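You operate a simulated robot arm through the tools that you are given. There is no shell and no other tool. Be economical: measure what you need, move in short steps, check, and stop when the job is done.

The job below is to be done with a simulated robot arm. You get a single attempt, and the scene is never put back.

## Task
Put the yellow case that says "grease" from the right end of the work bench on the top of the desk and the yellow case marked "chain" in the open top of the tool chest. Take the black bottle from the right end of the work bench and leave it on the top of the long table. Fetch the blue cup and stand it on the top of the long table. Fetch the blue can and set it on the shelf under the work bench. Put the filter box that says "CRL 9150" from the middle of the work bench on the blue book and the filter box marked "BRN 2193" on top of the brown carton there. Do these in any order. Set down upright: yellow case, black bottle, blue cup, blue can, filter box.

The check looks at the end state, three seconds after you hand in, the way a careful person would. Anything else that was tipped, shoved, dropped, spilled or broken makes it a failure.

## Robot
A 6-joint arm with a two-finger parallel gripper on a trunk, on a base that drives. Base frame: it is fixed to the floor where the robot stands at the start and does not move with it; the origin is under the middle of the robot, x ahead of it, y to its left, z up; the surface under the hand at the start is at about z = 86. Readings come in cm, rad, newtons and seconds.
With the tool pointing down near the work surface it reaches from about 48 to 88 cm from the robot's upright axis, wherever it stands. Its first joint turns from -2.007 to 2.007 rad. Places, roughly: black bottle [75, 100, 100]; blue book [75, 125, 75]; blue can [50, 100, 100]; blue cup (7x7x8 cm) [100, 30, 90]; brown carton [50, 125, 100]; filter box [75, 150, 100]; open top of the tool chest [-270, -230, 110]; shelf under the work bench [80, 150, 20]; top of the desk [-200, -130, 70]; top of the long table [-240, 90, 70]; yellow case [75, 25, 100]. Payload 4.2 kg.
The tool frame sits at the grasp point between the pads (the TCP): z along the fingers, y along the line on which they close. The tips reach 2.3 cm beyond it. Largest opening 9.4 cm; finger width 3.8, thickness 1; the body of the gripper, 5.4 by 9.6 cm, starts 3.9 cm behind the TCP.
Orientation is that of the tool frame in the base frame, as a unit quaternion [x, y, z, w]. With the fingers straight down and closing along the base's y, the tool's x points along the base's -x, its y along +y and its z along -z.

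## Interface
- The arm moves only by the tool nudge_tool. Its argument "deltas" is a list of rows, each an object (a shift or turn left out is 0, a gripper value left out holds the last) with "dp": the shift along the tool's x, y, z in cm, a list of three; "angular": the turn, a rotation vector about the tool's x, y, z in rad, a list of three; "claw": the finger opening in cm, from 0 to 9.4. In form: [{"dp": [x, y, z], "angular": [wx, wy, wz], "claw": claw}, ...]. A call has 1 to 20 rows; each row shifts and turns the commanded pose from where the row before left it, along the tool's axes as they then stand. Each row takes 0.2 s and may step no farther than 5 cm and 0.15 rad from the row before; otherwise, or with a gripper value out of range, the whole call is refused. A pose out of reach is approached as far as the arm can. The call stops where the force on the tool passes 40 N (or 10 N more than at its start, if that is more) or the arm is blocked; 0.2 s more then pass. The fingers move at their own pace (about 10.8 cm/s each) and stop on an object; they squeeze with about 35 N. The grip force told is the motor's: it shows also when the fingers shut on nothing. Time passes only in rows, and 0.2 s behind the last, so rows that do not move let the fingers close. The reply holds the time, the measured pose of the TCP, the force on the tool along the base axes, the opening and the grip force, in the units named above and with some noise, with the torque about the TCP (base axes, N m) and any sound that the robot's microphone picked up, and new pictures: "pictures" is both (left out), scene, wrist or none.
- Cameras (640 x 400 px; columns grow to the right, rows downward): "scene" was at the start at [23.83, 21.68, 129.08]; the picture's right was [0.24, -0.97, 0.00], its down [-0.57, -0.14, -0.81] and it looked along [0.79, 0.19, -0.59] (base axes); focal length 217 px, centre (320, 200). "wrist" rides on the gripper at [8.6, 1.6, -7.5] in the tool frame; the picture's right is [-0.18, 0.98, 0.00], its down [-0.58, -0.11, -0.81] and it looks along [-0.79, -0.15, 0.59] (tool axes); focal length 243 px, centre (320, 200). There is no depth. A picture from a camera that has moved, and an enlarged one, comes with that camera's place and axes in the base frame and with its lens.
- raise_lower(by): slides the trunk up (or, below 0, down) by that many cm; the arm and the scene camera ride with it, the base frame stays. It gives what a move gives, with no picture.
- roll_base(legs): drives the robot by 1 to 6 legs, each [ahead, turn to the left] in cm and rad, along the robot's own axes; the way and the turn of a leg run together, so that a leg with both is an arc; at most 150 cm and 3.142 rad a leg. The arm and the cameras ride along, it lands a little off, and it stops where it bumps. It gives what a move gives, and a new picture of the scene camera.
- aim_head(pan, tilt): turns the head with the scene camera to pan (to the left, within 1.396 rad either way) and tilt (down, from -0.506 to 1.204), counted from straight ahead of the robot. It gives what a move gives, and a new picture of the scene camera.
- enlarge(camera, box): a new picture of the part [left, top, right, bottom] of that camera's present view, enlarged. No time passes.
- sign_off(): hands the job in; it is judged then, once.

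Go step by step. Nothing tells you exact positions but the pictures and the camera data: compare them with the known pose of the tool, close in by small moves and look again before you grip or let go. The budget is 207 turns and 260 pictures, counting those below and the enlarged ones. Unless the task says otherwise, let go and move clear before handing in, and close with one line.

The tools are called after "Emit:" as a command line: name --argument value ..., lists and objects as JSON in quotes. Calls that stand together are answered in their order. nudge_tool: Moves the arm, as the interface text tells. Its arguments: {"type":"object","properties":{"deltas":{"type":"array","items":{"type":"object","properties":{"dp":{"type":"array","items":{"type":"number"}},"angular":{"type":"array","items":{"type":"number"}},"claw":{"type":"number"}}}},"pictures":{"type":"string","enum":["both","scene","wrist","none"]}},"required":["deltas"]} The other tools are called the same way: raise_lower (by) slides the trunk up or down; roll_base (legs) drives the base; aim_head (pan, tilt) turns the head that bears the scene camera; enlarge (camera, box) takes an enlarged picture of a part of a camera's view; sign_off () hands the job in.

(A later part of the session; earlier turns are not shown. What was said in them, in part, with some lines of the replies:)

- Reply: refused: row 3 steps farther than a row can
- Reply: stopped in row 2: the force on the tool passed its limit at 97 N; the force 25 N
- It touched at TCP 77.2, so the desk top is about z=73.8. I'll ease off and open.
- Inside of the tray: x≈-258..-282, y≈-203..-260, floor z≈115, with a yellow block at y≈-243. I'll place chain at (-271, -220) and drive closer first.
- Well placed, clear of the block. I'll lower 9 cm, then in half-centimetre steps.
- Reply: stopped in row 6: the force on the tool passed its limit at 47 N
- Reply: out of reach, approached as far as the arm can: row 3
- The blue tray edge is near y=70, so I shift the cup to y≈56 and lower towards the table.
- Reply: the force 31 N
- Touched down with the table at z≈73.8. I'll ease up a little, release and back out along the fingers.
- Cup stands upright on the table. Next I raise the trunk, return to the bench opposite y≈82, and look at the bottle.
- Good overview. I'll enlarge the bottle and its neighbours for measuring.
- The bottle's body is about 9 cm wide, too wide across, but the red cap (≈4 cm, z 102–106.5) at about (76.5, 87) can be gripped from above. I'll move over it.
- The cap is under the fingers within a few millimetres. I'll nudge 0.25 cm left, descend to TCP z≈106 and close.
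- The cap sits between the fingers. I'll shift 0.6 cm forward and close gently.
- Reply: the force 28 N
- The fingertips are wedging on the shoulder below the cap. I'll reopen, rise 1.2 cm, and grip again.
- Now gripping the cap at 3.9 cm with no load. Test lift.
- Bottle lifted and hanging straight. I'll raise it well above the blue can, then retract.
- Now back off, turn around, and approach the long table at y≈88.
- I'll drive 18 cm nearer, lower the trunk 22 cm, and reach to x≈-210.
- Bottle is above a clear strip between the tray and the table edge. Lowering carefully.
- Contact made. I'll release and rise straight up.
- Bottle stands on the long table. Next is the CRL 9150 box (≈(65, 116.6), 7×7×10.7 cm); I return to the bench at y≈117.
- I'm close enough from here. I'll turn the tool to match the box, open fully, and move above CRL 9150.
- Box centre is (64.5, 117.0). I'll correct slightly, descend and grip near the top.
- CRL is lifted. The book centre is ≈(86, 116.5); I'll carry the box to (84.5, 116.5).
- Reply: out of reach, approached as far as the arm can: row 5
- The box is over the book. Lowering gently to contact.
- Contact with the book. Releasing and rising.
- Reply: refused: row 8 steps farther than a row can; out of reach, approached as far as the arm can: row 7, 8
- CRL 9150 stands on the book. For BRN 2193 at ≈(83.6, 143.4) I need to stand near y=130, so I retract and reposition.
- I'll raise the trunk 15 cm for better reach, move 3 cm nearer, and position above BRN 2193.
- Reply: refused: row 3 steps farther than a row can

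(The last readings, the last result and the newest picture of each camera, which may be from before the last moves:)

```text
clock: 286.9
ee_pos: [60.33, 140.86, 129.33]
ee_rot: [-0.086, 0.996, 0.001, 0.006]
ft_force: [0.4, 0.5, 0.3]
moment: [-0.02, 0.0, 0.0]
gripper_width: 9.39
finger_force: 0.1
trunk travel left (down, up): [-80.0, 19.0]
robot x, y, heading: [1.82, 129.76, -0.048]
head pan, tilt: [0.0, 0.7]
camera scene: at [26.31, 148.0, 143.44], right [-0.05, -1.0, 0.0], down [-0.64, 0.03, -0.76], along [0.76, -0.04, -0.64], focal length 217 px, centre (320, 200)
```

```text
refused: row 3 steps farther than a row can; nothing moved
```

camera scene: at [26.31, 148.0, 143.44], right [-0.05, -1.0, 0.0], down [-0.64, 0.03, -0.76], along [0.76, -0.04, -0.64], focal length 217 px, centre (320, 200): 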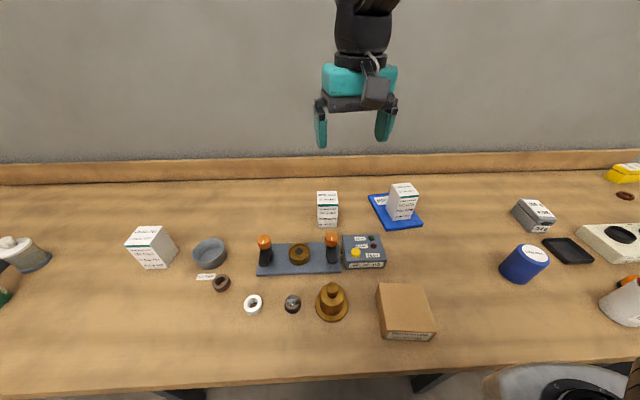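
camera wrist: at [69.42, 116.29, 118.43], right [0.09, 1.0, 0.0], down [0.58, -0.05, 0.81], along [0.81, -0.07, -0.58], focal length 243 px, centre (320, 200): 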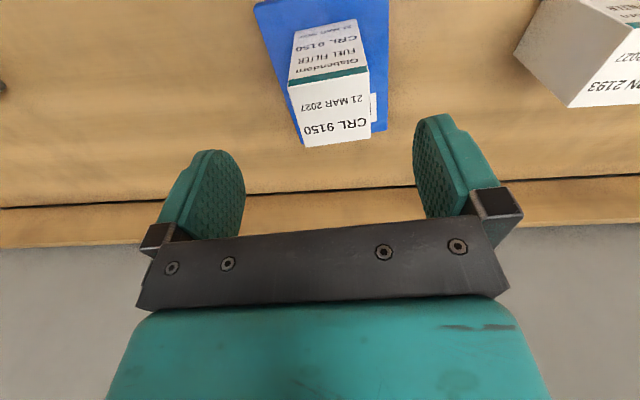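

Emit:
nudge_tool --deltas '[{"angular": [0, 0, 0.144]}, {"dp": [-4.6, 0.4, 0]}, {"dp": [-4.6, 0.4, 1]}, {"dp": [-4.6, 0.3, 1]}, {"dp": [-4.6, 0.3, 1]}, {"dp": [-4.6, 0.3, 1]}, {"dp": [0, 0, 5]}, {"dp": [0, 0, 5]}]'

Emit:
enlarge --camera "scene" --box '[240, 160, 400, 260]'

```text
clock: 288.7
ee_pos: [81.72, 142.9, 115.24]
ee_rot: [-0.014, 1.0, 0.002, 0.007]
ft_force: [-0.2, 0.6, 0.2]
moment: [0.0, 0.0, 0.02]
gripper_width: 9.4
finger_force: 0.0
out of reach, approached as far as the arm can: row 6
trunk travel left (down, up): [-80.0, 19.0]
robot x, y, heading: [1.16, 129.55, -0.049]
head pan, tilt: [0.0, 0.7]
camera scene: at [26.28, 147.99, 143.45], right [-0.05, -1.0, 0.0], down [-0.64, 0.03, -0.77], along [0.76, -0.04, -0.64], focal length 217 px, centre (320, 200)
camera wrist: at [72.91, 144.33, 122.52], right [0.16, 0.99, 0.01], down [0.57, -0.09, 0.81], along [0.8, -0.12, -0.58], focal length 243 px, centre (320, 200)
```

scene: 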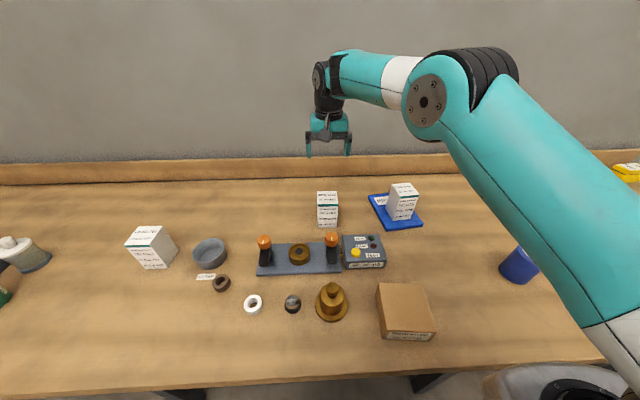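
wrist: 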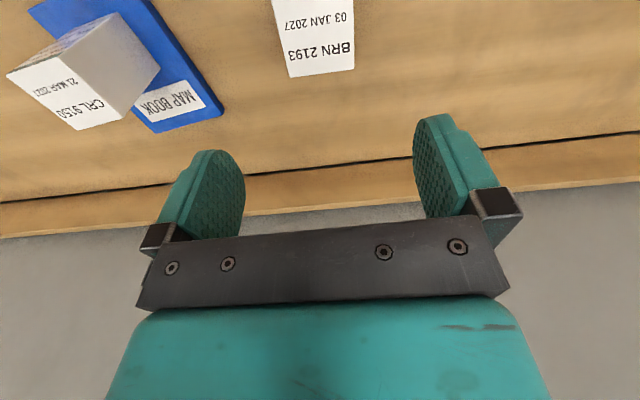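

```text
4.00 times, centred on (320, 210) of scene
camera zoom: at [26.28, 147.99, 143.45], right [-0.05, -1.0, 0.0], down [-0.64, 0.03, -0.77], along [0.76, -0.04, -0.64], focal length 869 px, centre (320, 160)
```

zoom: 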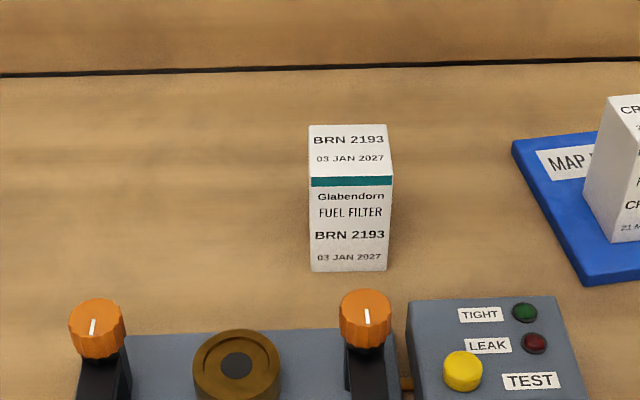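

BRN's centre is (83, 142.5), yaw about -0.05. I'll adjust and descend part way.

Emit:
nudge_tool --deltas '[{"dp": [0, -0.4, 4], "angular": [0, 0, 0.075]}, {"dp": [-0.4, 0, 4]}, {"dp": [-0.3, 0, 4]}, {"dp": [0, 0, 2]}]' --pictures "wrist"

```text
clock: 289.7
ee_pos: [82.36, 142.56, 101.62]
ee_rot: [0.024, 1.0, 0.001, 0.005]
ft_force: [0.0, 0.6, -0.2]
moment: [-0.03, -0.03, 0.04]
gripper_width: 9.4
finger_force: 0.0
trunk travel left (down, up): [-80.0, 19.0]
robot x, y, heading: [1.67, 129.58, -0.049]
head pan, tilt: [0.0, 0.7]
camera wrist: at [73.7, 144.55, 108.83], right [0.23, 0.97, 0.01], down [0.57, -0.14, 0.81], along [0.79, -0.18, -0.58], focal length 243 px, centre (320, 200)
```

wrist: 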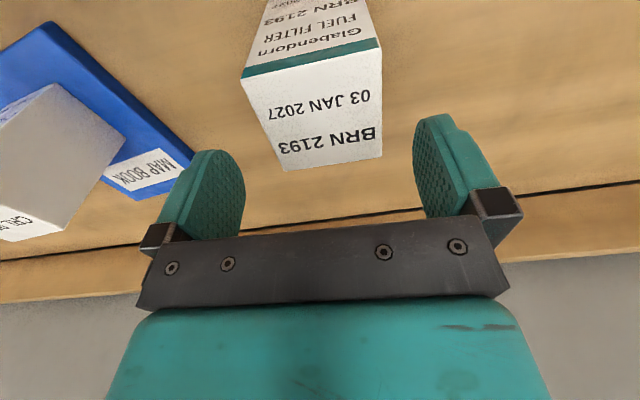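

Emit:
nudge_tool --deltas '[{"dp": [-0.2, 0.4, 3.5]}, {"dp": [0, 0, 3.6]}, {"claw": 5}, {"claw": 5}, {"claw": 5}, {"dp": [0, 0, -1]}, {"dp": [0, 0, -3]}, {"dp": [0, 0, -4]}, {"dp": [0, 0, 0]}]'

```text
clock: 291.7
ee_pos: [82.54, 142.86, 102.42]
ee_rot: [0.023, 1.0, 0.001, 0.005]
ft_force: [0.2, 0.7, -3.7]
moment: [0.04, -0.02, 0.01]
gripper_width: 6.79
finger_force: 35.1
trunk travel left (down, up): [-80.0, 19.0]
robot x, y, heading: [1.58, 129.81, -0.046]
head pan, tilt: [0.0, 0.7]
camera scene: at [26.35, 148.0, 143.43], right [-0.05, -1.0, 0.0], down [-0.64, 0.03, -0.76], along [0.76, -0.04, -0.64], focal length 217 px, centre (320, 200)
camera wrist: at [73.81, 144.95, 109.66], right [0.23, 0.97, 0.01], down [0.57, -0.14, 0.81], along [0.79, -0.18, -0.58], focal length 243 px, centre (320, 200)
```

scene: 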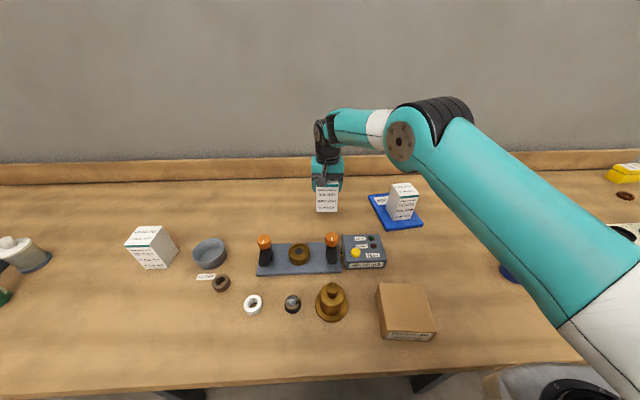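
wrist: 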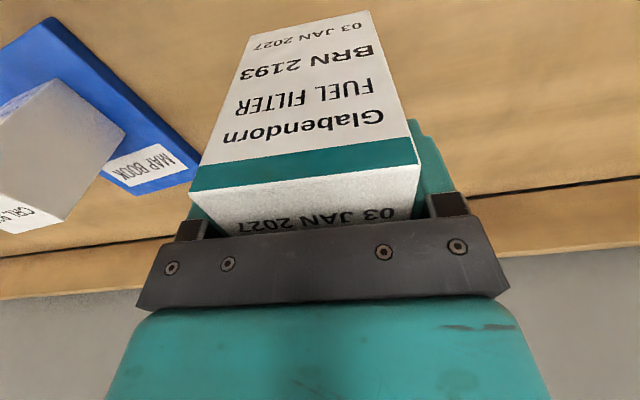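

BRN is held. I'll lift higher and enlarge the carton to fix the target.

Emit:
nudge_tool --deltas '[{"dp": [3, 0, -3.5]}, {"dp": [3, 0, -3.5]}, {"dp": [3, 0, -3.5]}, {"dp": [3, 0, -2]}]' --pictures "none"

Emit:
enlarge --camera "scene" --box '[340, 260, 500, 360]'

```text
clock: 292.7
ee_pos: [70.39, 143.54, 115.09]
ee_rot: [0.024, 1.0, 0.002, 0.005]
ft_force: [0.1, 0.5, -5.2]
moment: [0.01, 0.0, -0.01]
gripper_width: 6.79
finger_force: 35.0
trunk travel left (down, up): [-80.0, 19.0]
robot x, y, heading: [1.61, 129.54, -0.053]
head pan, tilt: [0.0, 0.7]
```

```text
4.00 times, centred on (420, 310) of scene
camera zoom: at [26.4, 148.0, 143.42], right [-0.05, -1.0, 0.0], down [-0.64, 0.03, -0.76], along [0.76, -0.04, -0.64], focal length 869 px, centre (-80, -240)
```

zoom: 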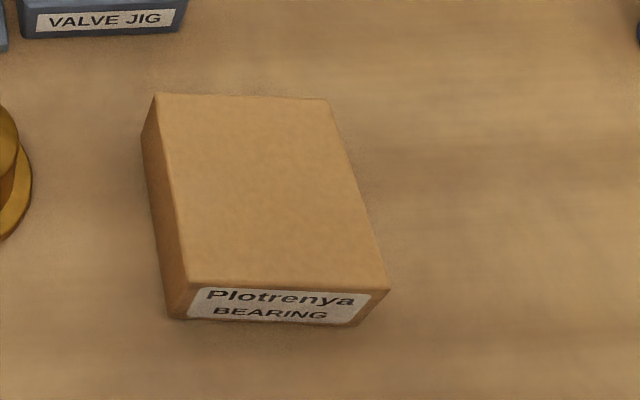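

Carton top is centred at (48.4, 126.5), z≈91.6, yaw -0.1. It is too near the robot, so I back up 7 cm first, then move above it.

Emit:
roll_base --legs '[[-7, 0]]'

Emit:
nudge_tool --deltas '[{"angular": [0, 0, 0.05]}, {"dp": [2.65, -3.74, 0]}, {"dp": [2.65, -3.74, 0]}, {"dp": [2.65, -3.74, 0]}, {"dp": [2.65, -3.74, 0]}, {"dp": [2.6, -3.74, 0]}, {"dp": [0, 0, 0]}]'

```text
clock: 293.7
ee_pos: [63.08, 143.91, 115.15]
ee_rot: [0.023, 1.0, 0.002, 0.005]
ft_force: [0.0, 0.0, -2.8]
moment: [-0.01, -0.05, 0.01]
gripper_width: 6.77
finger_force: 35.1
trunk travel left (down, up): [-80.0, 19.0]
robot x, y, heading: [-5.45, 129.9, -0.052]
head pan, tilt: [0.0, 0.7]
camera scene: at [19.16, 148.39, 143.43], right [-0.05, -1.0, 0.0], down [-0.64, 0.03, -0.76], along [0.76, -0.04, -0.64], focal length 217 px, centre (320, 200)
```

scene: 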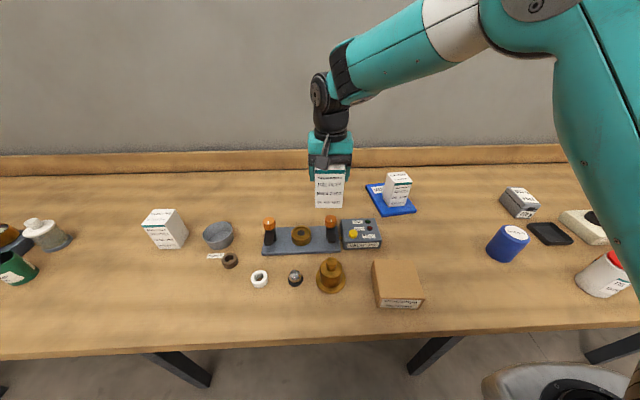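

```text
clock: 295.3
ee_pos: [48.07, 126.47, 115.13]
ee_rot: [0.047, 0.999, 0.003, 0.005]
ft_force: [0.4, -0.8, -3.8]
moment: [0.03, 0.01, 0.02]
gripper_width: 6.81
finger_force: 35.1
trunk travel left (down, up): [-80.0, 19.0]
robot x, y, heading: [-5.75, 129.89, -0.05]
head pan, tilt: [0.0, 0.7]
camera scene: at [19.15, 148.38, 143.43], right [-0.05, -1.0, 0.0], down [-0.64, 0.03, -0.76], along [0.76, -0.04, -0.64], focal length 217 px, centre (320, 200)
camera wrist: at [39.6, 128.93, 122.24], right [0.28, 0.96, 0.01], down [0.56, -0.17, 0.81], along [0.78, -0.22, -0.58], focal length 243 px, centre (320, 200)
```

scene: 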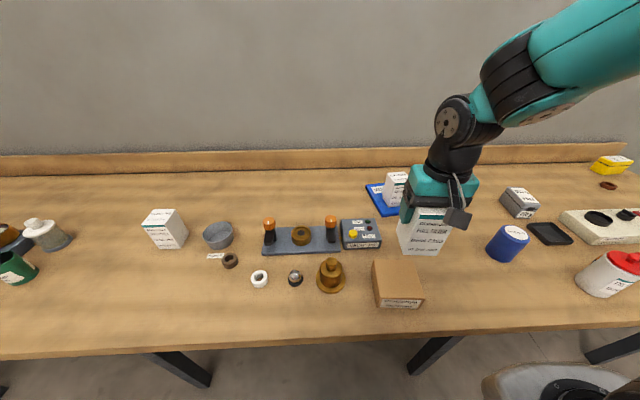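
wrist: 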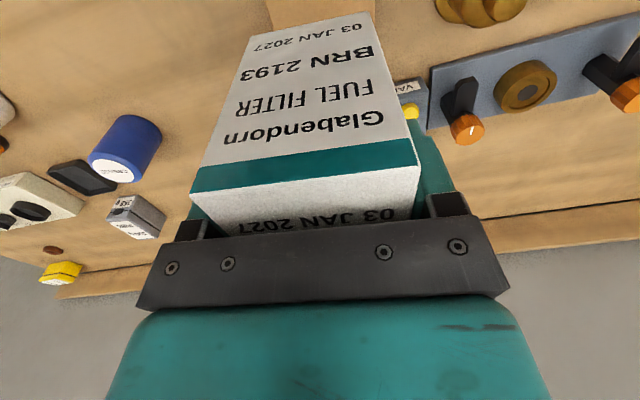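

Above the carton. Descending 11 cm, then a look.

Emit:
nudge_tool --deltas '[{"dp": [0, 0, 4]}, {"dp": [0, 0, 4]}, {"dp": [0, 0, 3]}, {"dp": [0, 0, 0]}]' --pictures "none"

Emit:
enlarge --camera "scene" --box '[320, 220, 480, 320]'

```text
clock: 296.3
ee_pos: [48.15, 126.42, 103.99]
ee_rot: [0.048, 0.999, 0.003, 0.005]
ft_force: [-0.6, -0.5, -3.5]
moment: [0.02, -0.02, 0.0]
gripper_width: 6.78
finger_force: 34.6
trunk travel left (down, up): [-80.0, 19.0]
robot x, y, heading: [-5.45, 129.8, -0.05]
head pan, tilt: [0.0, 0.7]
```

```text
4.00 times, centred on (400, 270) of scene
camera zoom: at [19.14, 148.38, 143.44], right [-0.05, -1.0, 0.0], down [-0.64, 0.03, -0.76], along [0.76, -0.04, -0.64], focal length 869 px, centre (0, -80)
```

zoom: 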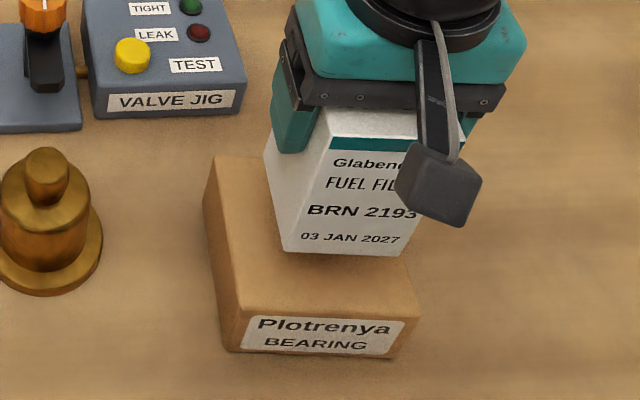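

The box is centred over the carton. Final lowering.

Emit:
nudge_tool --deltas '[{"dp": [0, 0, 1.5]}, {"dp": [0, 0, 1]}, {"dp": [0, 0, 0.5]}, {"dp": [0, 0, 0.3]}, {"dp": [0, 0, 0]}]' --pictures "none"

Emit:
nudge_tool --deltas '[{"dp": [0, 0, 0.3]}, {"dp": [0, 0, 0.3]}, {"dp": [0, 0, 0]}]' --pictures "none"

```text
clock: 297.5
ee_pos: [48.32, 126.55, 100.54]
ee_rot: [0.047, 0.999, 0.003, 0.005]
ft_force: [-0.2, -0.8, -4.2]
moment: [0.02, -0.02, 0.0]
gripper_width: 6.8
finger_force: 34.5
trunk travel left (down, up): [-80.0, 19.0]
robot x, y, heading: [-5.27, 129.88, -0.047]
head pan, tilt: [0.0, 0.7]
```

```text
clock: 298.3
ee_pos: [48.39, 126.62, 100.35]
ee_rot: [0.048, 0.999, 0.002, 0.009]
ft_force: [-0.2, -2.6, 39.9]
moment: [-1.25, -0.02, 0.05]
gripper_width: 6.73
finger_force: 35.6
trunk travel left (down, up): [-80.0, 19.0]
robot x, y, heading: [-5.22, 129.68, -0.05]
head pan, tilt: [0.0, 0.7]
```

Contact, pressing a bit much; I'll ease up 0.35 cm, then release and rise.

Emit:
nudge_tool --deltas '[{"dp": [0, 0, -0.35]}, {"dp": [0, 0, 0]}, {"claw": 9.4}, {"claw": 9.4}, {"claw": 9.4}, {"dp": [0, 0, -3]}, {"dp": [0, 0, -4]}, {"dp": [0, 0, -4]}, {"dp": [0, 0, -4]}]'

Emit:
enlarge --camera "scene" --box '[320, 200, 544, 340]'

```text
clock: 300.3
ee_pos: [48.15, 126.21, 115.3]
ee_rot: [0.048, 0.999, 0.001, 0.006]
ft_force: [0.1, 0.2, 0.0]
moment: [-0.01, 0.04, 0.02]
gripper_width: 9.39
finger_force: 0.2
trunk travel left (down, up): [-80.0, 19.0]
robot x, y, heading: [-5.73, 129.91, -0.051]
head pan, tilt: [0.0, 0.7]
camera scene: at [19.18, 148.39, 143.42], right [-0.05, -1.0, 0.0], down [-0.64, 0.03, -0.76], along [0.76, -0.04, -0.64], focal length 217 px, centre (320, 200)
camera wrist: at [39.58, 128.75, 122.48], right [0.28, 0.96, 0.01], down [0.56, -0.17, 0.81], along [0.78, -0.22, -0.58], focal length 243 px, centre (320, 200)
```

scene: 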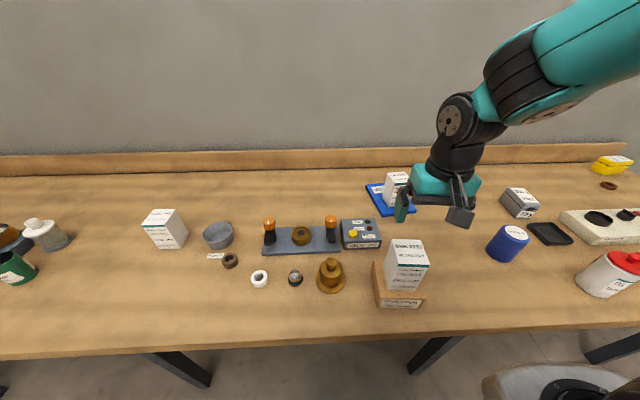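
wrist: 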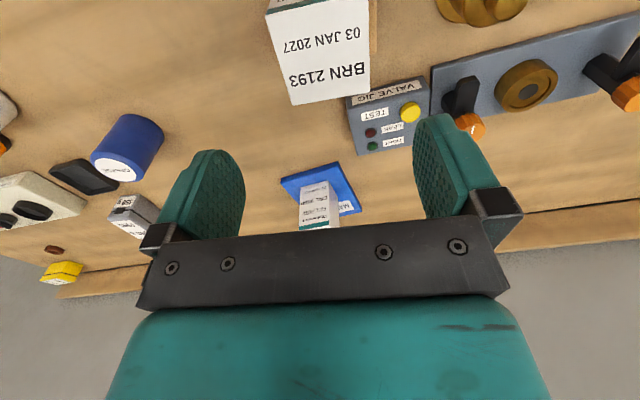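

```text
2.86 times, centred on (432, 270) of scene
camera zoom: at [19.18, 148.39, 143.42], right [-0.05, -1.0, 0.0], down [-0.64, 0.03, -0.76], along [0.76, -0.04, -0.64], focal length 621 px, centre (0, 0)
```

zoom: 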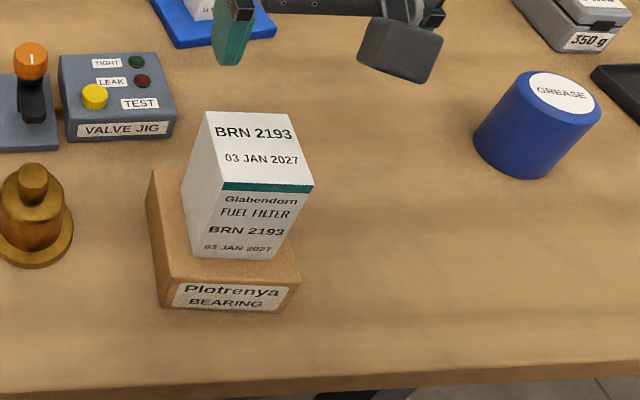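

BRN 2193 stands centred on the carton. Last is the blue can at ≈(59.7, 89.6); I reposition to y≈94.

Emit:
roll_base --legs '[[-40, 0], [0, -1.52], [38, 0], [0, 1.57], [36, 0]]'

Emit:
aim_head --pan 0 --tilt 0.8

Emit:
enlarge --camera "scene" --box '[240, 150, 480, 300]'

```text
clock: 314.4
ee_pos: [42.65, 100.59, 115.2]
ee_rot: [-0.023, 1.0, 0.003, 0.006]
ft_force: [-0.8, 0.0, 0.2]
moment: [0.0, -0.01, 0.0]
gripper_width: 9.38
finger_force: 0.1
trunk travel left (down, up): [-80.0, 19.0]
robot x, y, heading: [-11.17, 96.81, 0.094]
head pan, tilt: [0.0, 0.7]
camera scene: at [10.82, 118.35, 143.44], right [0.09, -1.0, 0.0], down [-0.64, -0.06, -0.76], along [0.76, 0.07, -0.64], focal length 217 px, centre (320, 200)
```

scene: 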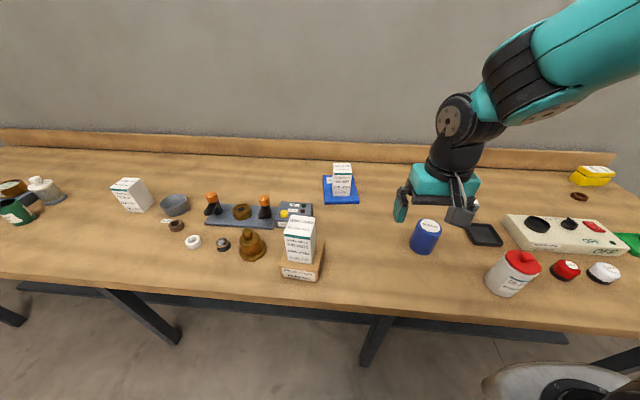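

```text
clock: 315.0
ee_pos: [42.58, 100.57, 115.33]
ee_rot: [-0.024, 1.0, 0.003, 0.005]
ft_force: [-0.4, -0.9, 0.5]
moment: [-0.01, 0.03, -0.01]
gripper_width: 9.39
finger_force: 0.0
trunk travel left (down, up): [-80.0, 19.0]
robot x, y, heading: [-11.74, 96.59, 0.091]
head pan, tilt: [0.0, 0.799]
camera scene: at [10.4, 118.31, 142.62], right [0.09, -1.0, 0.0], down [-0.71, -0.07, -0.7], along [0.69, 0.06, -0.72], focal length 217 px, centre (320, 200)
```

scene: 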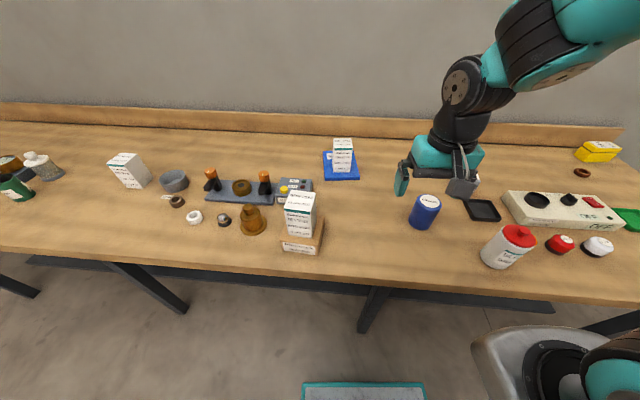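

```text
2.67 times, centred on (360, 225) of scene
camera zoom: at [10.4, 118.31, 142.62], right [0.09, -1.0, 0.0], down [-0.71, -0.07, -0.7], along [0.69, 0.06, -0.72], focal length 579 px, centre (213, 133)
```

zoom: 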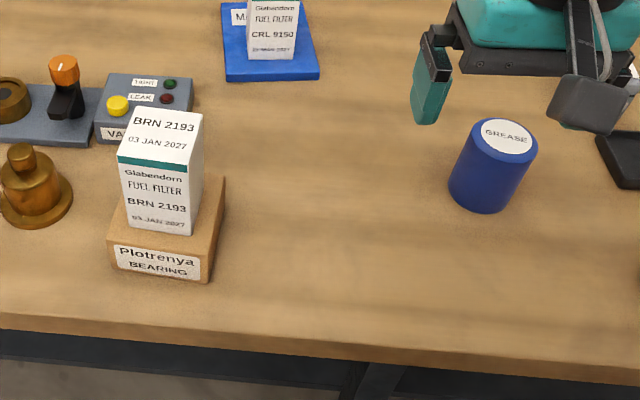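

The can's centre is ≈(58.5, 89.5), top z≈95.7. I'll lower the trunk 8 cm and move above it.

Emit:
raise_lower --by -8

Emit:
nudge_tool --deltas '[{"dp": [-3.1, -2.4, 0], "claw": 9.4}, {"dp": [-3.1, -2.4, 0]}, {"dp": [-3.1, -2.4, 0]}, {"dp": [-3.1, -2.4, 0]}, {"dp": [-3.0, -2.3, 0]}, {"dp": [0, 0, 0]}]'

```text
clock: 316.2
ee_pos: [42.56, 100.54, 107.23]
ee_rot: [-0.024, 1.0, 0.003, 0.005]
ft_force: [0.0, 0.6, 1.1]
moment: [0.03, -0.02, -0.04]
gripper_width: 9.39
finger_force: 0.0
trunk travel left (down, up): [-72.0, 27.0]
robot x, y, heading: [-10.85, 96.68, 0.094]
head pan, tilt: [0.0, 0.799]
```

```text
clock: 317.6
ee_pos: [58.44, 89.56, 107.44]
ee_rot: [-0.023, 1.0, 0.003, 0.006]
ft_force: [0.1, 0.1, -0.1]
moment: [0.03, -0.02, 0.04]
gripper_width: 9.41
finger_force: 0.1
trunk travel left (down, up): [-72.0, 27.0]
robot x, y, heading: [-11.2, 96.94, 0.093]
head pan, tilt: [0.0, 0.799]
camera scene: at [10.39, 118.31, 134.61], right [0.09, -1.0, 0.0], down [-0.71, -0.07, -0.7], along [0.69, 0.06, -0.72], focal length 217 px, centre (320, 200)
camera wrist: at [49.62, 90.82, 114.68], right [0.14, 0.99, 0.01], down [0.58, -0.09, 0.81], along [0.8, -0.11, -0.58], focal length 243 px, centre (320, 200)
```

scene: 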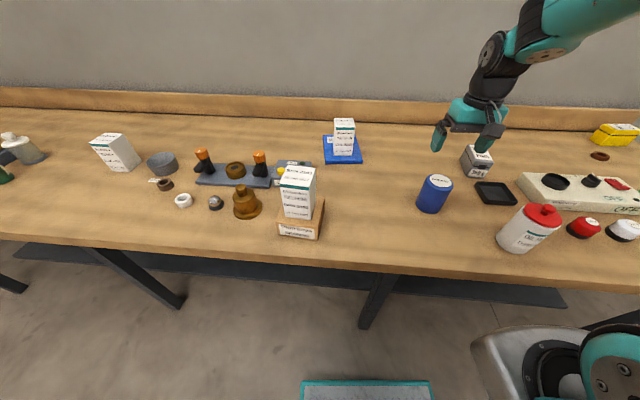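
wrist: 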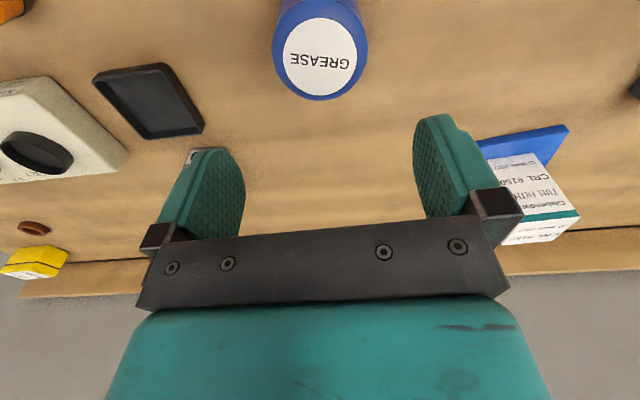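

Diameter is about 7.2 cm, centre (57.9, 89.8). I'll correct and come down partly to check.

Emit:
nudge_tool --deltas '[{"dp": [0.5, 0.25, 3]}, {"dp": [0, 0, 3]}, {"dp": [0, 0, 1]}, {"dp": [0, 0, 0]}]'

Emit:
enlarge --camera "scene" --box '[380, 130, 508, 210]'

```text
clock: 318.6
ee_pos: [58.31, 89.69, 100.4]
ee_rot: [-0.023, 1.0, 0.003, 0.006]
ft_force: [0.2, -1.4, -0.4]
moment: [-0.03, 0.0, 0.01]
gripper_width: 9.39
finger_force: 0.1
trunk travel left (down, up): [-72.0, 27.0]
robot x, y, heading: [-11.13, 96.54, 0.094]
head pan, tilt: [0.0, 0.799]
camera scene: at [10.4, 118.3, 134.61], right [0.09, -1.0, 0.0], down [-0.71, -0.07, -0.7], along [0.69, 0.06, -0.72], focal length 217 px, centre (320, 200)
camera wrist: at [49.36, 91.03, 107.53], right [0.14, 0.99, 0.01], down [0.58, -0.09, 0.81], along [0.8, -0.11, -0.58], focal length 243 px, centre (320, 200)
```

scene: 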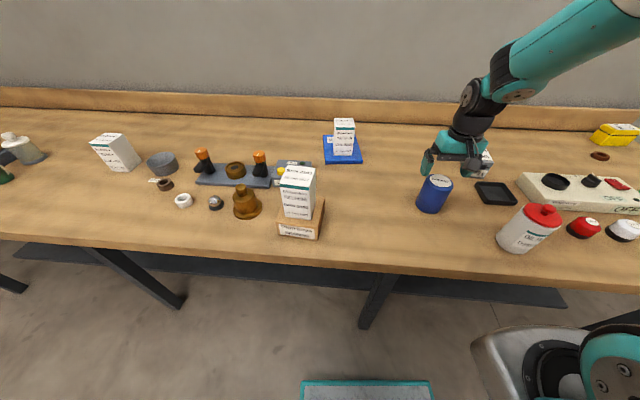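
wrist: 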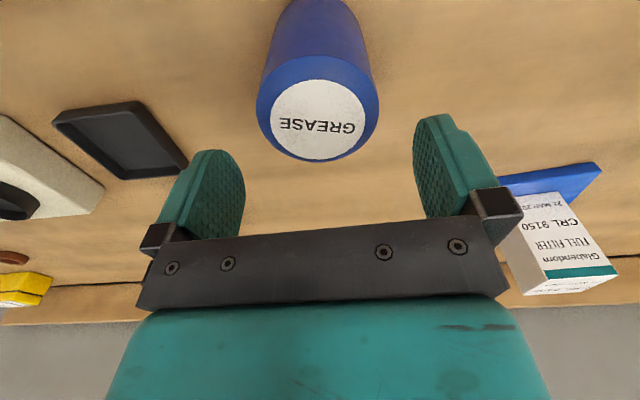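

```text
5.00 times, centred on (444, 170) of scene
camera zoom: at [10.4, 118.3, 134.61], right [0.09, -1.0, 0.0], down [-0.71, -0.07, -0.7], along [0.69, 0.06, -0.72], focal length 1086 px, centre (-300, 350)
```

zoom: 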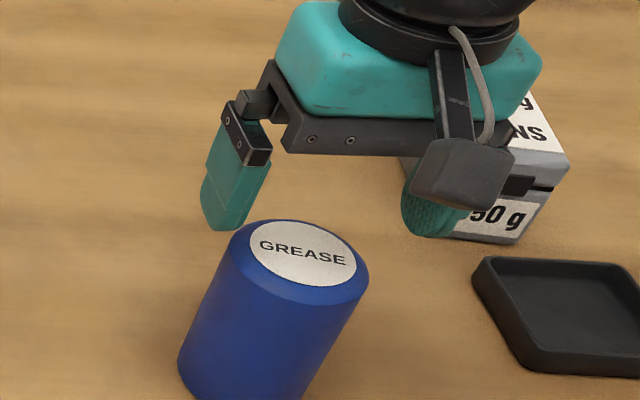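

Centred. Descending 7.6 cm and gripping, then lifting a little.

Emit:
nudge_tool --deltas '[{"dp": [0.3, 0, 3]}, {"dp": [0, 0, 3]}, {"dp": [0, 0, 1.6]}, {"claw": 5}, {"claw": 5}, {"claw": 5}, {"dp": [0, 0, 0]}]' --pictures "wrist"

```text
clock: 320.2
ee_pos: [57.81, 89.88, 92.83]
ee_rot: [-0.024, 1.0, 0.003, 0.006]
ft_force: [0.2, -0.4, 0.1]
moment: [0.02, -0.01, -0.02]
gripper_width: 7.12
finger_force: 34.7
trunk travel left (down, up): [-72.0, 27.0]
robot x, y, heading: [-11.37, 96.85, 0.09]
head pan, tilt: [0.0, 0.799]
camera wrist: at [49.05, 91.0, 100.07], right [0.14, 0.99, 0.01], down [0.58, -0.09, 0.81], along [0.8, -0.11, -0.58], focal length 243 px, centre (320, 200)
```

wrist: 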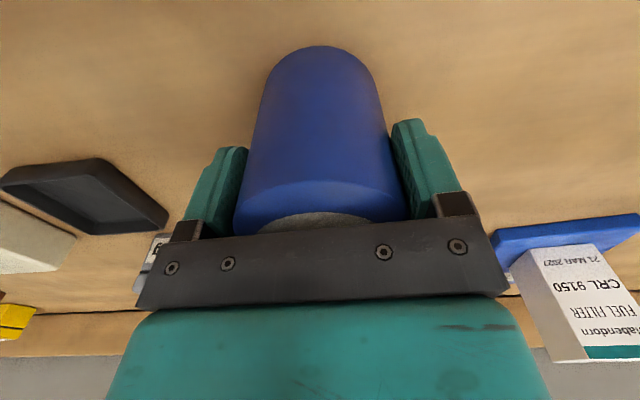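

Can gripped. I'll lift, back away about 70 cm, and inspect the shelf under the bench.

Emit:
nudge_tool --deltas '[{"dp": [0, 0, -3]}, {"dp": [0, 0, -5]}, {"dp": [0, 0, -5]}, {"dp": [0, 0, -4]}]' --pictures "none"

Emit:
roll_base --legs '[[-75, 0], [0, -0.09]]'

Emit:
raise_lower --by -45

Emit:
aim_head --pan 0.2 --tilt 0.35

```text
clock: 321.2
ee_pos: [57.62, 89.34, 109.92]
ee_rot: [-0.023, 1.0, 0.003, 0.005]
ft_force: [0.4, -0.5, -4.3]
moment: [-0.01, 0.02, 0.01]
gripper_width: 7.17
finger_force: 35.4
trunk travel left (down, up): [-72.0, 27.0]
robot x, y, heading: [-10.83, 97.21, 0.092]
head pan, tilt: [0.0, 0.799]
```

```text
clock: 325.9
ee_pos: [-19.87, 76.62, 110.01]
ee_rot: [0.014, 1.0, 0.003, 0.005]
ft_force: [0.0, -0.7, -3.4]
moment: [-0.02, 0.0, 0.0]
gripper_width: 7.12
finger_force: 35.0
trunk travel left (down, up): [-72.0, 27.0]
robot x, y, heading: [-87.95, 89.0, 0.015]
head pan, tilt: [0.0, 0.799]
camera scene: at [-64.75, 108.93, 134.61], right [0.02, -1.0, 0.0], down [-0.72, -0.01, -0.7], along [0.7, 0.01, -0.72], focal length 217 px, centre (320, 200)
```

scene: 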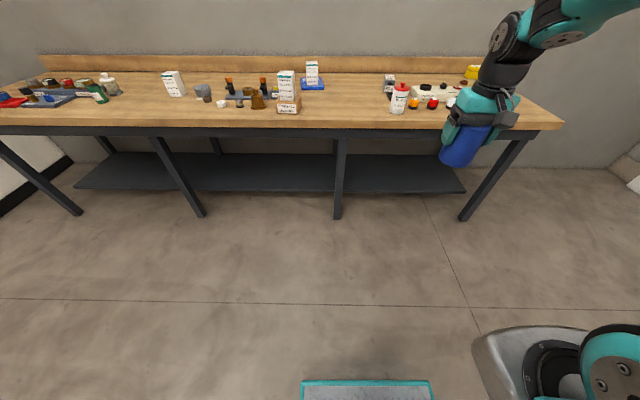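

```text
refused: -45 is not a number from -40 to 40
```

```text
clock: 326.8
ee_pos: [-19.96, 76.48, 109.99]
ee_rot: [0.013, 1.0, 0.004, 0.005]
ft_force: [0.2, 0.1, -4.1]
moment: [-0.03, 0.0, -0.01]
gripper_width: 7.15
finger_force: 34.9
trunk travel left (down, up): [-72.0, 27.0]
robot x, y, heading: [-88.09, 88.57, 0.013]
head pan, tilt: [0.201, 0.351]
camera scene: at [-63.72, 110.8, 138.57], right [0.22, -0.98, 0.0], down [-0.34, -0.07, -0.94], along [0.92, 0.2, -0.34], focal length 217 px, centre (320, 200)
```

scene: 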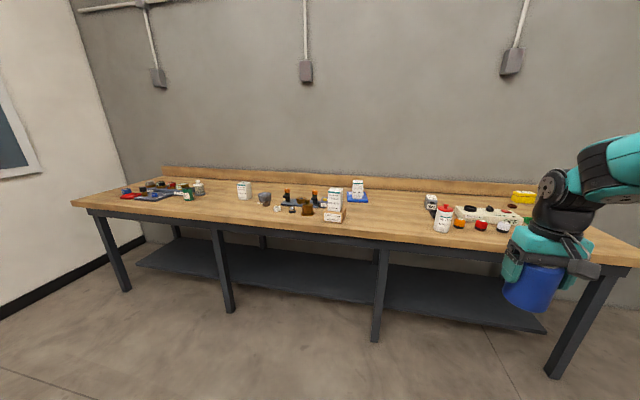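

The shelf is empty; front legs stand at y≈-3, 96 and 205, so I aim for y≈48, x≈68. I'll extend the arm, shift sideways, and lower the trunk while still clear of the bench.

Emit:
nudge_tool --deltas '[{"dp": [-3.5, 2, 0]}, {"dp": [-3.5, 2, 0]}, {"dp": [-3, 2, 0]}, {"dp": [-2.5, 1, 0]}]' --pictures "none"

Emit:
roll_base --legs '[[0, -1.25], [36, 0], [0, 1.24]]'

Emit:
raise_lower --by -36

Emit:
raise_lower --by -34

Emit:
aim_head --pan -0.1 --tilt 0.1

```text
clock: 327.8
ee_pos: [-7.38, 83.28, 110.32]
ee_rot: [0.015, 1.0, 0.002, 0.005]
ft_force: [-0.1, 0.5, -4.1]
moment: [-0.02, -0.02, 0.01]
gripper_width: 7.12
finger_force: 35.5
trunk travel left (down, up): [-72.0, 27.0]
robot x, y, heading: [-87.98, 88.77, 0.014]
head pan, tilt: [0.201, 0.351]
```

```text
clock: 336.2
ee_pos: [4.44, 51.48, 110.25]
ee_rot: [0.01, 1.0, 0.002, 0.006]
ft_force: [-0.4, -0.4, -3.4]
moment: [0.0, -0.01, 0.0]
gripper_width: 7.11
finger_force: 34.9
trunk travel left (down, up): [-72.0, 27.0]
robot x, y, heading: [-76.19, 56.84, 0.026]
head pan, tilt: [0.201, 0.351]
camera scene: at [-52.04, 78.51, 138.57], right [0.22, -0.97, 0.0], down [-0.34, -0.08, -0.94], along [0.92, 0.21, -0.34], focal length 217 px, centre (320, 200)
```

scene: 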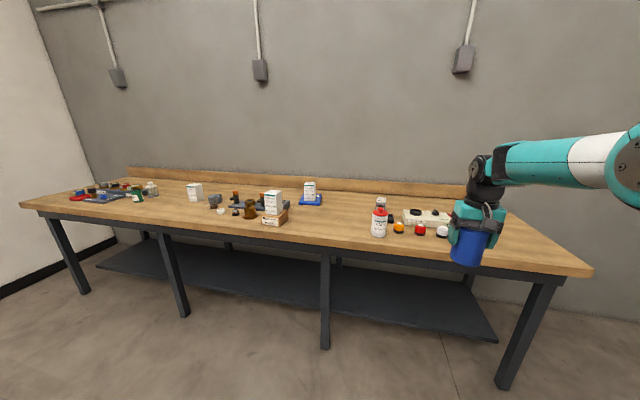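

```text
clock: 339.7
ee_pos: [4.52, 51.52, 74.27]
ee_rot: [0.01, 1.0, 0.002, 0.006]
ft_force: [0.4, -1.2, -4.4]
moment: [0.0, 0.02, -0.01]
gripper_width: 7.11
finger_force: 35.2
trunk travel left (down, up): [-36.0, 63.0]
robot x, y, heading: [-75.76, 56.33, 0.023]
head pan, tilt: [0.201, 0.351]
```

```text
clock: 343.0
ee_pos: [4.55, 51.37, 40.33]
ee_rot: [0.01, 1.0, 0.003, 0.005]
ft_force: [0.4, -0.2, -5.3]
moment: [-0.03, 0.0, 0.06]
gripper_width: 7.15
finger_force: 35.0
trunk travel left (down, up): [-2.0, 97.0]
robot x, y, heading: [-76.23, 56.3, 0.019]
head pan, tilt: [0.201, 0.351]
```

```text
clock: 343.8
ee_pos: [4.47, 51.54, 40.34]
ee_rot: [0.011, 1.0, 0.003, 0.005]
ft_force: [-0.2, 0.9, -4.7]
moment: [-0.01, 0.04, -0.01]
gripper_width: 7.14
finger_force: 34.9
trunk travel left (down, up): [-2.0, 97.0]
robot x, y, heading: [-76.02, 56.44, 0.024]
head pan, tilt: [-0.099, 0.099]
camera scene: at [-51.95, 75.74, 70.91], right [-0.07, -1.0, 0.0], down [-0.1, 0.01, -0.99], along [0.99, -0.07, -0.1], focal length 217 px, centre (320, 200)
```

scene: 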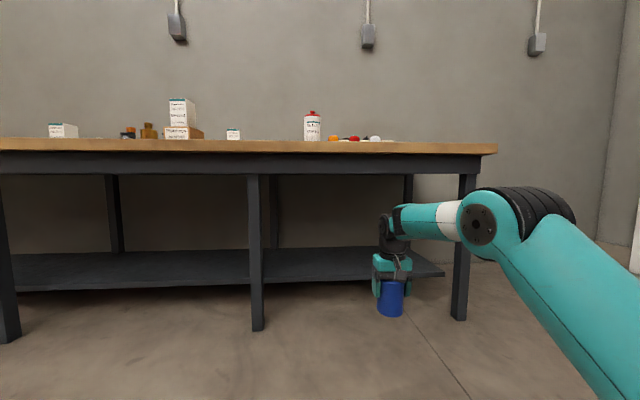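

I have a side view: the shelf is around z≈20 and the elbow's top is near z≈69, close to the apron's underside (≈73). I'll lower and extend the arm a bit to bring the elbow down, then re-check.

Emit:
nudge_tool --deltas '[{"dp": [-2, 0, 2]}, {"dp": [-2, 0, 2]}, {"dp": [-1, 0, 2]}, {"dp": [0, 0, 1]}, {"dp": [0, 0, 0]}]' --pictures "scene"

Emit:
enlarge --camera "scene" --box '[320, 140, 640, 340]'

```text
clock: 345.0
ee_pos: [9.81, 51.42, 33.29]
ee_rot: [0.01, 1.0, 0.002, 0.007]
ft_force: [0.1, 0.3, -4.4]
moment: [0.02, 0.02, -0.01]
gripper_width: 7.11
finger_force: 34.7
trunk travel left (down, up): [-2.0, 97.0]
robot x, y, heading: [-75.94, 56.53, 0.024]
head pan, tilt: [-0.099, 0.099]
camera scene: at [-51.95, 75.73, 70.91], right [-0.07, -1.0, 0.0], down [-0.1, 0.01, -0.99], along [0.99, -0.07, -0.1], focal length 217 px, centre (320, 200)
```

scene: 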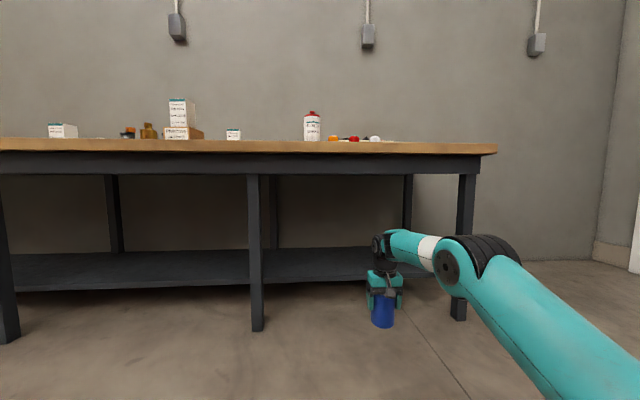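

```text
2.00 times, centred on (480, 240) of scene
camera zoom: at [-51.95, 75.73, 70.91], right [-0.07, -1.0, 0.0], down [-0.1, 0.01, -0.99], along [0.99, -0.07, -0.1], focal length 435 px, centre (0, 120)
```

zoom: 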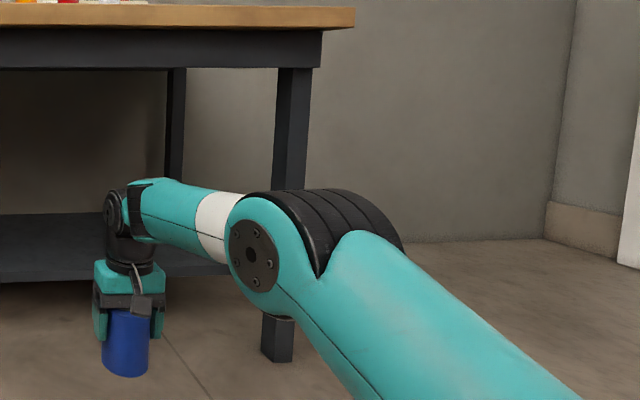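

The elbow is now low (top ≈ z 61), well below the apron, and the can's bottom is ≈26.5. I'll drive straight in 45 cm and look.

Emit:
roll_base --legs '[[45, 0]]'

```text
clock: 347.8
ee_pos: [56.02, 53.4, 33.36]
ee_rot: [0.006, 1.0, 0.003, 0.006]
ft_force: [0.4, 0.2, -4.2]
moment: [0.0, 0.03, 0.0]
gripper_width: 7.15
finger_force: 35.2
trunk travel left (down, up): [-2.0, 97.0]
robot x, y, heading: [-29.48, 57.82, 0.032]
head pan, tilt: [-0.099, 0.099]
camera scene: at [-6.01, 77.22, 70.91], right [-0.07, -1.0, 0.0], down [-0.1, 0.01, -0.99], along [0.99, -0.07, -0.1], focal length 217 px, centre (320, 200)
```

scene: 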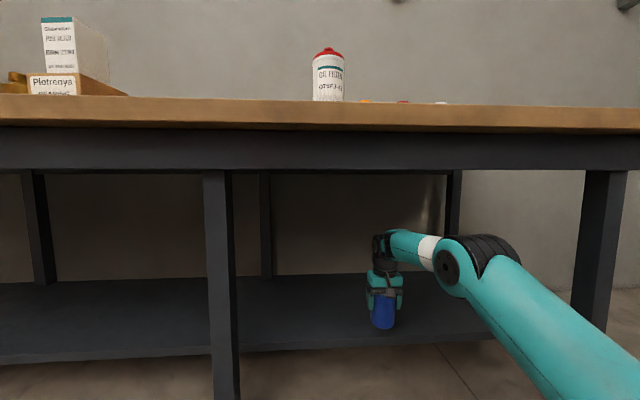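

All clear around the arm. Driving 15 cm more puts the can at x≈71 over the shelf.

Emit:
roll_base --legs '[[15, 0]]'

Emit:
aim_head --pan -0.3 --tilt 0.4

```text
clock: 349.2
ee_pos: [71.07, 53.73, 33.4]
ee_rot: [0.007, 1.0, 0.003, 0.004]
ft_force: [0.1, -0.3, -5.1]
moment: [0.05, 0.0, 0.04]
gripper_width: 7.13
finger_force: 35.0
trunk travel left (down, up): [-2.0, 97.0]
robot x, y, heading: [-14.6, 58.44, 0.03]
head pan, tilt: [-0.099, 0.099]
camera scene: at [9.22, 77.65, 70.91], right [-0.07, -1.0, 0.0], down [-0.1, 0.01, -0.99], along [0.99, -0.07, -0.1], focal length 217 px, centre (320, 200)
```

scene: 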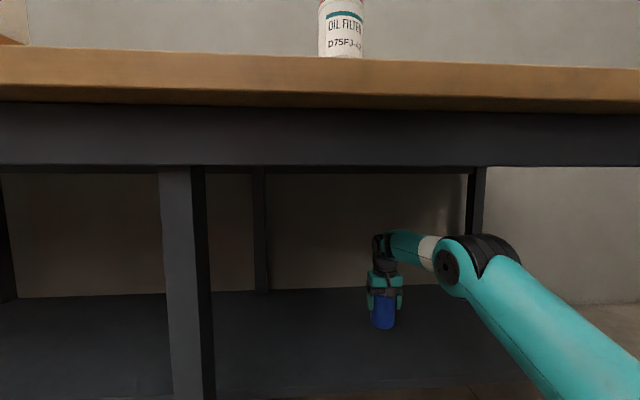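

```text
clock: 350.0
ee_pos: [71.08, 53.69, 33.32]
ee_rot: [0.006, 1.0, 0.002, 0.004]
ft_force: [0.7, 0.3, -4.0]
moment: [0.03, 0.02, 0.01]
gripper_width: 7.14
finger_force: 35.1
trunk travel left (down, up): [-2.0, 97.0]
robot x, y, heading: [-14.76, 58.57, 0.034]
head pan, tilt: [-0.3, 0.4]
camera scene: at [8.97, 75.82, 68.13], right [-0.27, -0.96, 0.0], down [-0.37, 0.1, -0.92], along [0.89, -0.25, -0.39], focal length 217 px, centre (320, 200)
```

scene: 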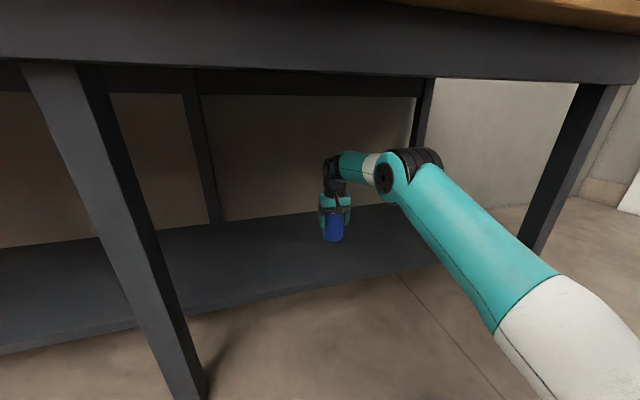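

The can is over the shelf. Lowering in steps.

Emit:
nudge_tool --deltas '[{"dp": [0, 0, 2]}, {"dp": [0, 0, 2]}, {"dp": [0, 0, 1]}, {"dp": [0, 0, 0.4]}, {"dp": [0, 0, 0.4]}, {"dp": [0, 0, 0.4]}, {"dp": [0, 0, 0]}]' --pictures "none"

Emit:
enlarge --camera "scene" --box '[260, 140, 420, 280]'

```text
clock: 351.6
ee_pos: [71.17, 53.66, 27.29]
ee_rot: [0.006, 1.0, 0.003, 0.006]
ft_force: [0.7, -1.0, -4.2]
moment: [-0.01, 0.02, 0.01]
gripper_width: 7.12
finger_force: 35.2
trunk travel left (down, up): [-2.0, 97.0]
robot x, y, heading: [-14.52, 58.19, 0.027]
head pan, tilt: [-0.3, 0.4]
```

```text
2.86 times, centred on (340, 210) of scene
camera zoom: at [8.97, 75.82, 68.12], right [-0.27, -0.96, 0.0], down [-0.38, 0.1, -0.92], along [0.89, -0.25, -0.39], focal length 621 px, centre (263, 171)
```

zoom: 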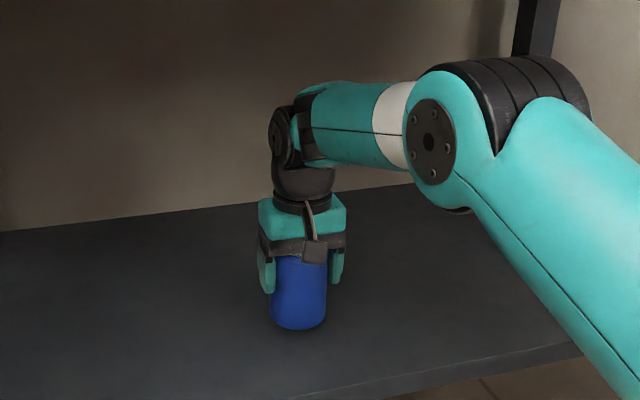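

Emit:
nudge_tool --deltas '[{"dp": [0, 0, 0.4]}, {"dp": [0, 0, 0.4]}, {"dp": [0, 0, 0.3]}, {"dp": [0, 0, 0]}]' --pictures "none"

Emit:
nudge_tool --deltas '[{"dp": [0, 0, 0.3]}, {"dp": [0, 0, 0]}]' --pictures "none"

```text
clock: 352.6
ee_pos: [71.06, 53.69, 26.09]
ee_rot: [0.007, 1.0, 0.002, 0.006]
ft_force: [0.2, 0.4, -4.3]
moment: [0.0, 0.05, -0.02]
gripper_width: 7.12
finger_force: 34.8
trunk travel left (down, up): [-2.0, 97.0]
robot x, y, heading: [-14.8, 57.86, 0.029]
head pan, tilt: [-0.3, 0.4]
```

```text
clock: 353.2
ee_pos: [71.12, 53.76, 25.91]
ee_rot: [0.008, 1.0, 0.002, 0.005]
ft_force: [-3.0, 0.2, 3.8]
moment: [-0.24, 0.21, -0.1]
gripper_width: 7.11
finger_force: 34.7
trunk travel left (down, up): [-2.0, 97.0]
robot x, y, heading: [-14.54, 57.81, 0.029]
head pan, tilt: [-0.3, 0.4]
```

Contact with the shelf (z≈19). I'll release, rise 8 cm, and back the base out.

Emit:
nudge_tool --deltas '[{"dp": [0, 0, 0.1]}, {"claw": 9.4}, {"claw": 9.4}, {"claw": 9.4}, {"dp": [0, 0, -2]}, {"dp": [0, 0, -3]}, {"dp": [0, 0, -3]}, {"dp": [0, 0, -1]}, {"dp": [0, 0, 0]}]' --pictures "both"

```text
clock: 355.2
ee_pos: [71.12, 53.84, 34.79]
ee_rot: [0.007, 1.0, 0.003, 0.005]
ft_force: [-0.4, 0.3, -0.1]
moment: [-0.01, -0.01, -0.01]
gripper_width: 9.41
finger_force: 0.0
trunk travel left (down, up): [-2.0, 97.0]
robot x, y, heading: [-14.42, 58.42, 0.029]
head pan, tilt: [-0.3, 0.4]
camera scene: at [8.96, 75.82, 68.12], right [-0.27, -0.96, 0.0], down [-0.38, 0.1, -0.92], along [0.89, -0.25, -0.39], focal length 217 px, centre (320, 200)
camera wrist: at [62.41, 55.61, 41.88], right [0.2, 0.98, 0.01], down [0.57, -0.12, 0.81], along [0.8, -0.16, -0.58], focal length 243 px, centre (320, 200)
```

scene: 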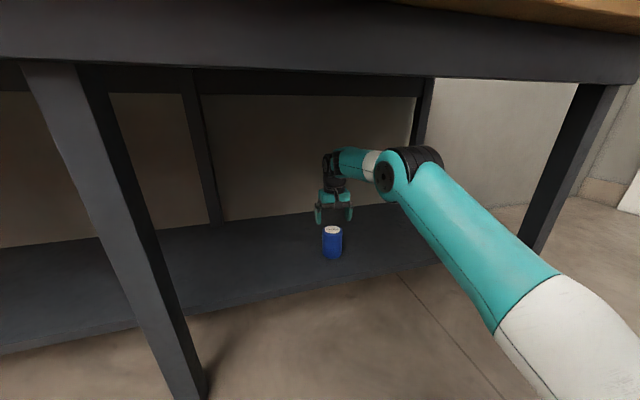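
wrist: 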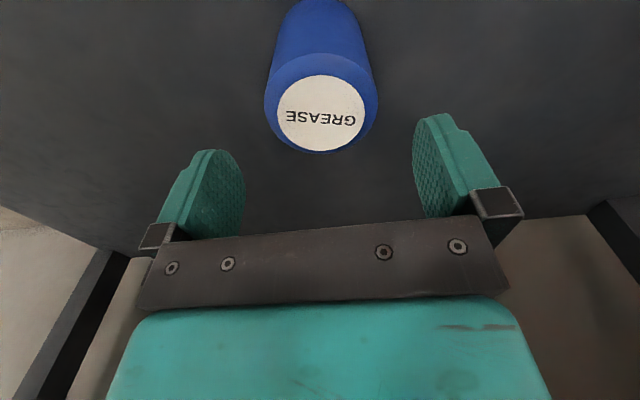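

The can stands upright. I'll rise 2 cm more and drive back out, then take a final look at the bench.

Emit:
nudge_tool --deltas '[{"dp": [0, 0, -2]}]' --pictures "none"

Emit:
roll_base --legs '[[-75, 0]]'

Emit:
raise_lower --by 40

Emit:
aim_head --pan 0.1 --tilt 0.3

```text
clock: 355.6
ee_pos: [71.02, 53.75, 36.58]
ee_rot: [0.007, 1.0, 0.002, 0.005]
ft_force: [-0.1, 0.0, -0.3]
moment: [-0.01, 0.03, 0.01]
gripper_width: 9.37
finger_force: 0.1
trunk travel left (down, up): [-2.0, 97.0]
robot x, y, heading: [-14.88, 58.17, 0.025]
head pan, tilt: [-0.3, 0.4]
```

```text
clock: 359.7
ee_pos: [-4.53, 50.71, 36.66]
ee_rot: [0.014, 1.0, 0.003, 0.005]
ft_force: [-0.1, 0.1, -0.2]
moment: [0.0, -0.01, 0.02]
gripper_width: 9.39
finger_force: 0.0
trunk travel left (down, up): [-2.0, 97.0]
robot x, y, heading: [-90.22, 56.44, 0.019]
head pan, tilt: [-0.3, 0.4]
camera scene: at [-66.31, 73.73, 68.12], right [-0.28, -0.96, 0.0], down [-0.37, 0.11, -0.92], along [0.88, -0.26, -0.39], focal length 217 px, centre (320, 200)
```

scene: 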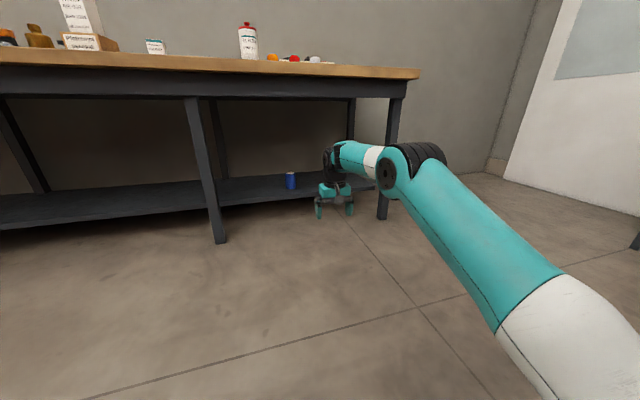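

```text
clock: 363.5
ee_pos: [-4.58, 50.9, 76.55]
ee_rot: [0.014, 1.0, 0.003, 0.005]
ft_force: [-0.4, 0.0, -0.2]
moment: [0.04, -0.02, 0.01]
gripper_width: 9.4
finger_force: 0.0
trunk travel left (down, up): [-42.0, 57.0]
robot x, y, heading: [-90.17, 55.9, 0.021]
head pan, tilt: [-0.3, 0.4]
```

```text
clock: 364.4
ee_pos: [-4.64, 50.87, 76.64]
ee_rot: [0.014, 1.0, 0.003, 0.006]
ft_force: [-1.0, -1.1, 0.0]
moment: [0.0, -0.01, 0.0]
gripper_width: 9.38
finger_force: 0.1
trunk travel left (down, up): [-42.0, 57.0]
robot x, y, heading: [-90.07, 56.73, 0.011]
head pan, tilt: [0.099, 0.3]
camera scene: at [-65.93, 77.39, 109.05], right [0.11, -0.99, 0.0], down [-0.29, -0.03, -0.96], along [0.95, 0.11, -0.3], focal length 217 px, centre (320, 200)
```

scene: 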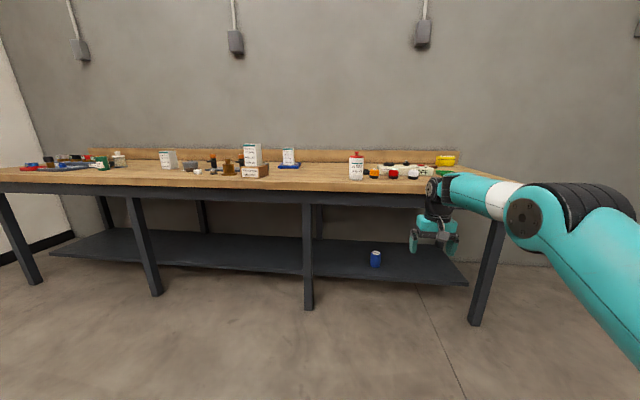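

Everything is in its place and the gripper is clear, so I am handing in.

Emit:
sign_off

```text
The job is handed in.
```

All seven items were set down upright where the task asked: grease case on the desk, chain case in the tool chest, bottle and cup on the long table, can on the shelf, CRL 9150 on the blue book, and BRN 2193 on the carton. The pictures showed nothing else disturbed.
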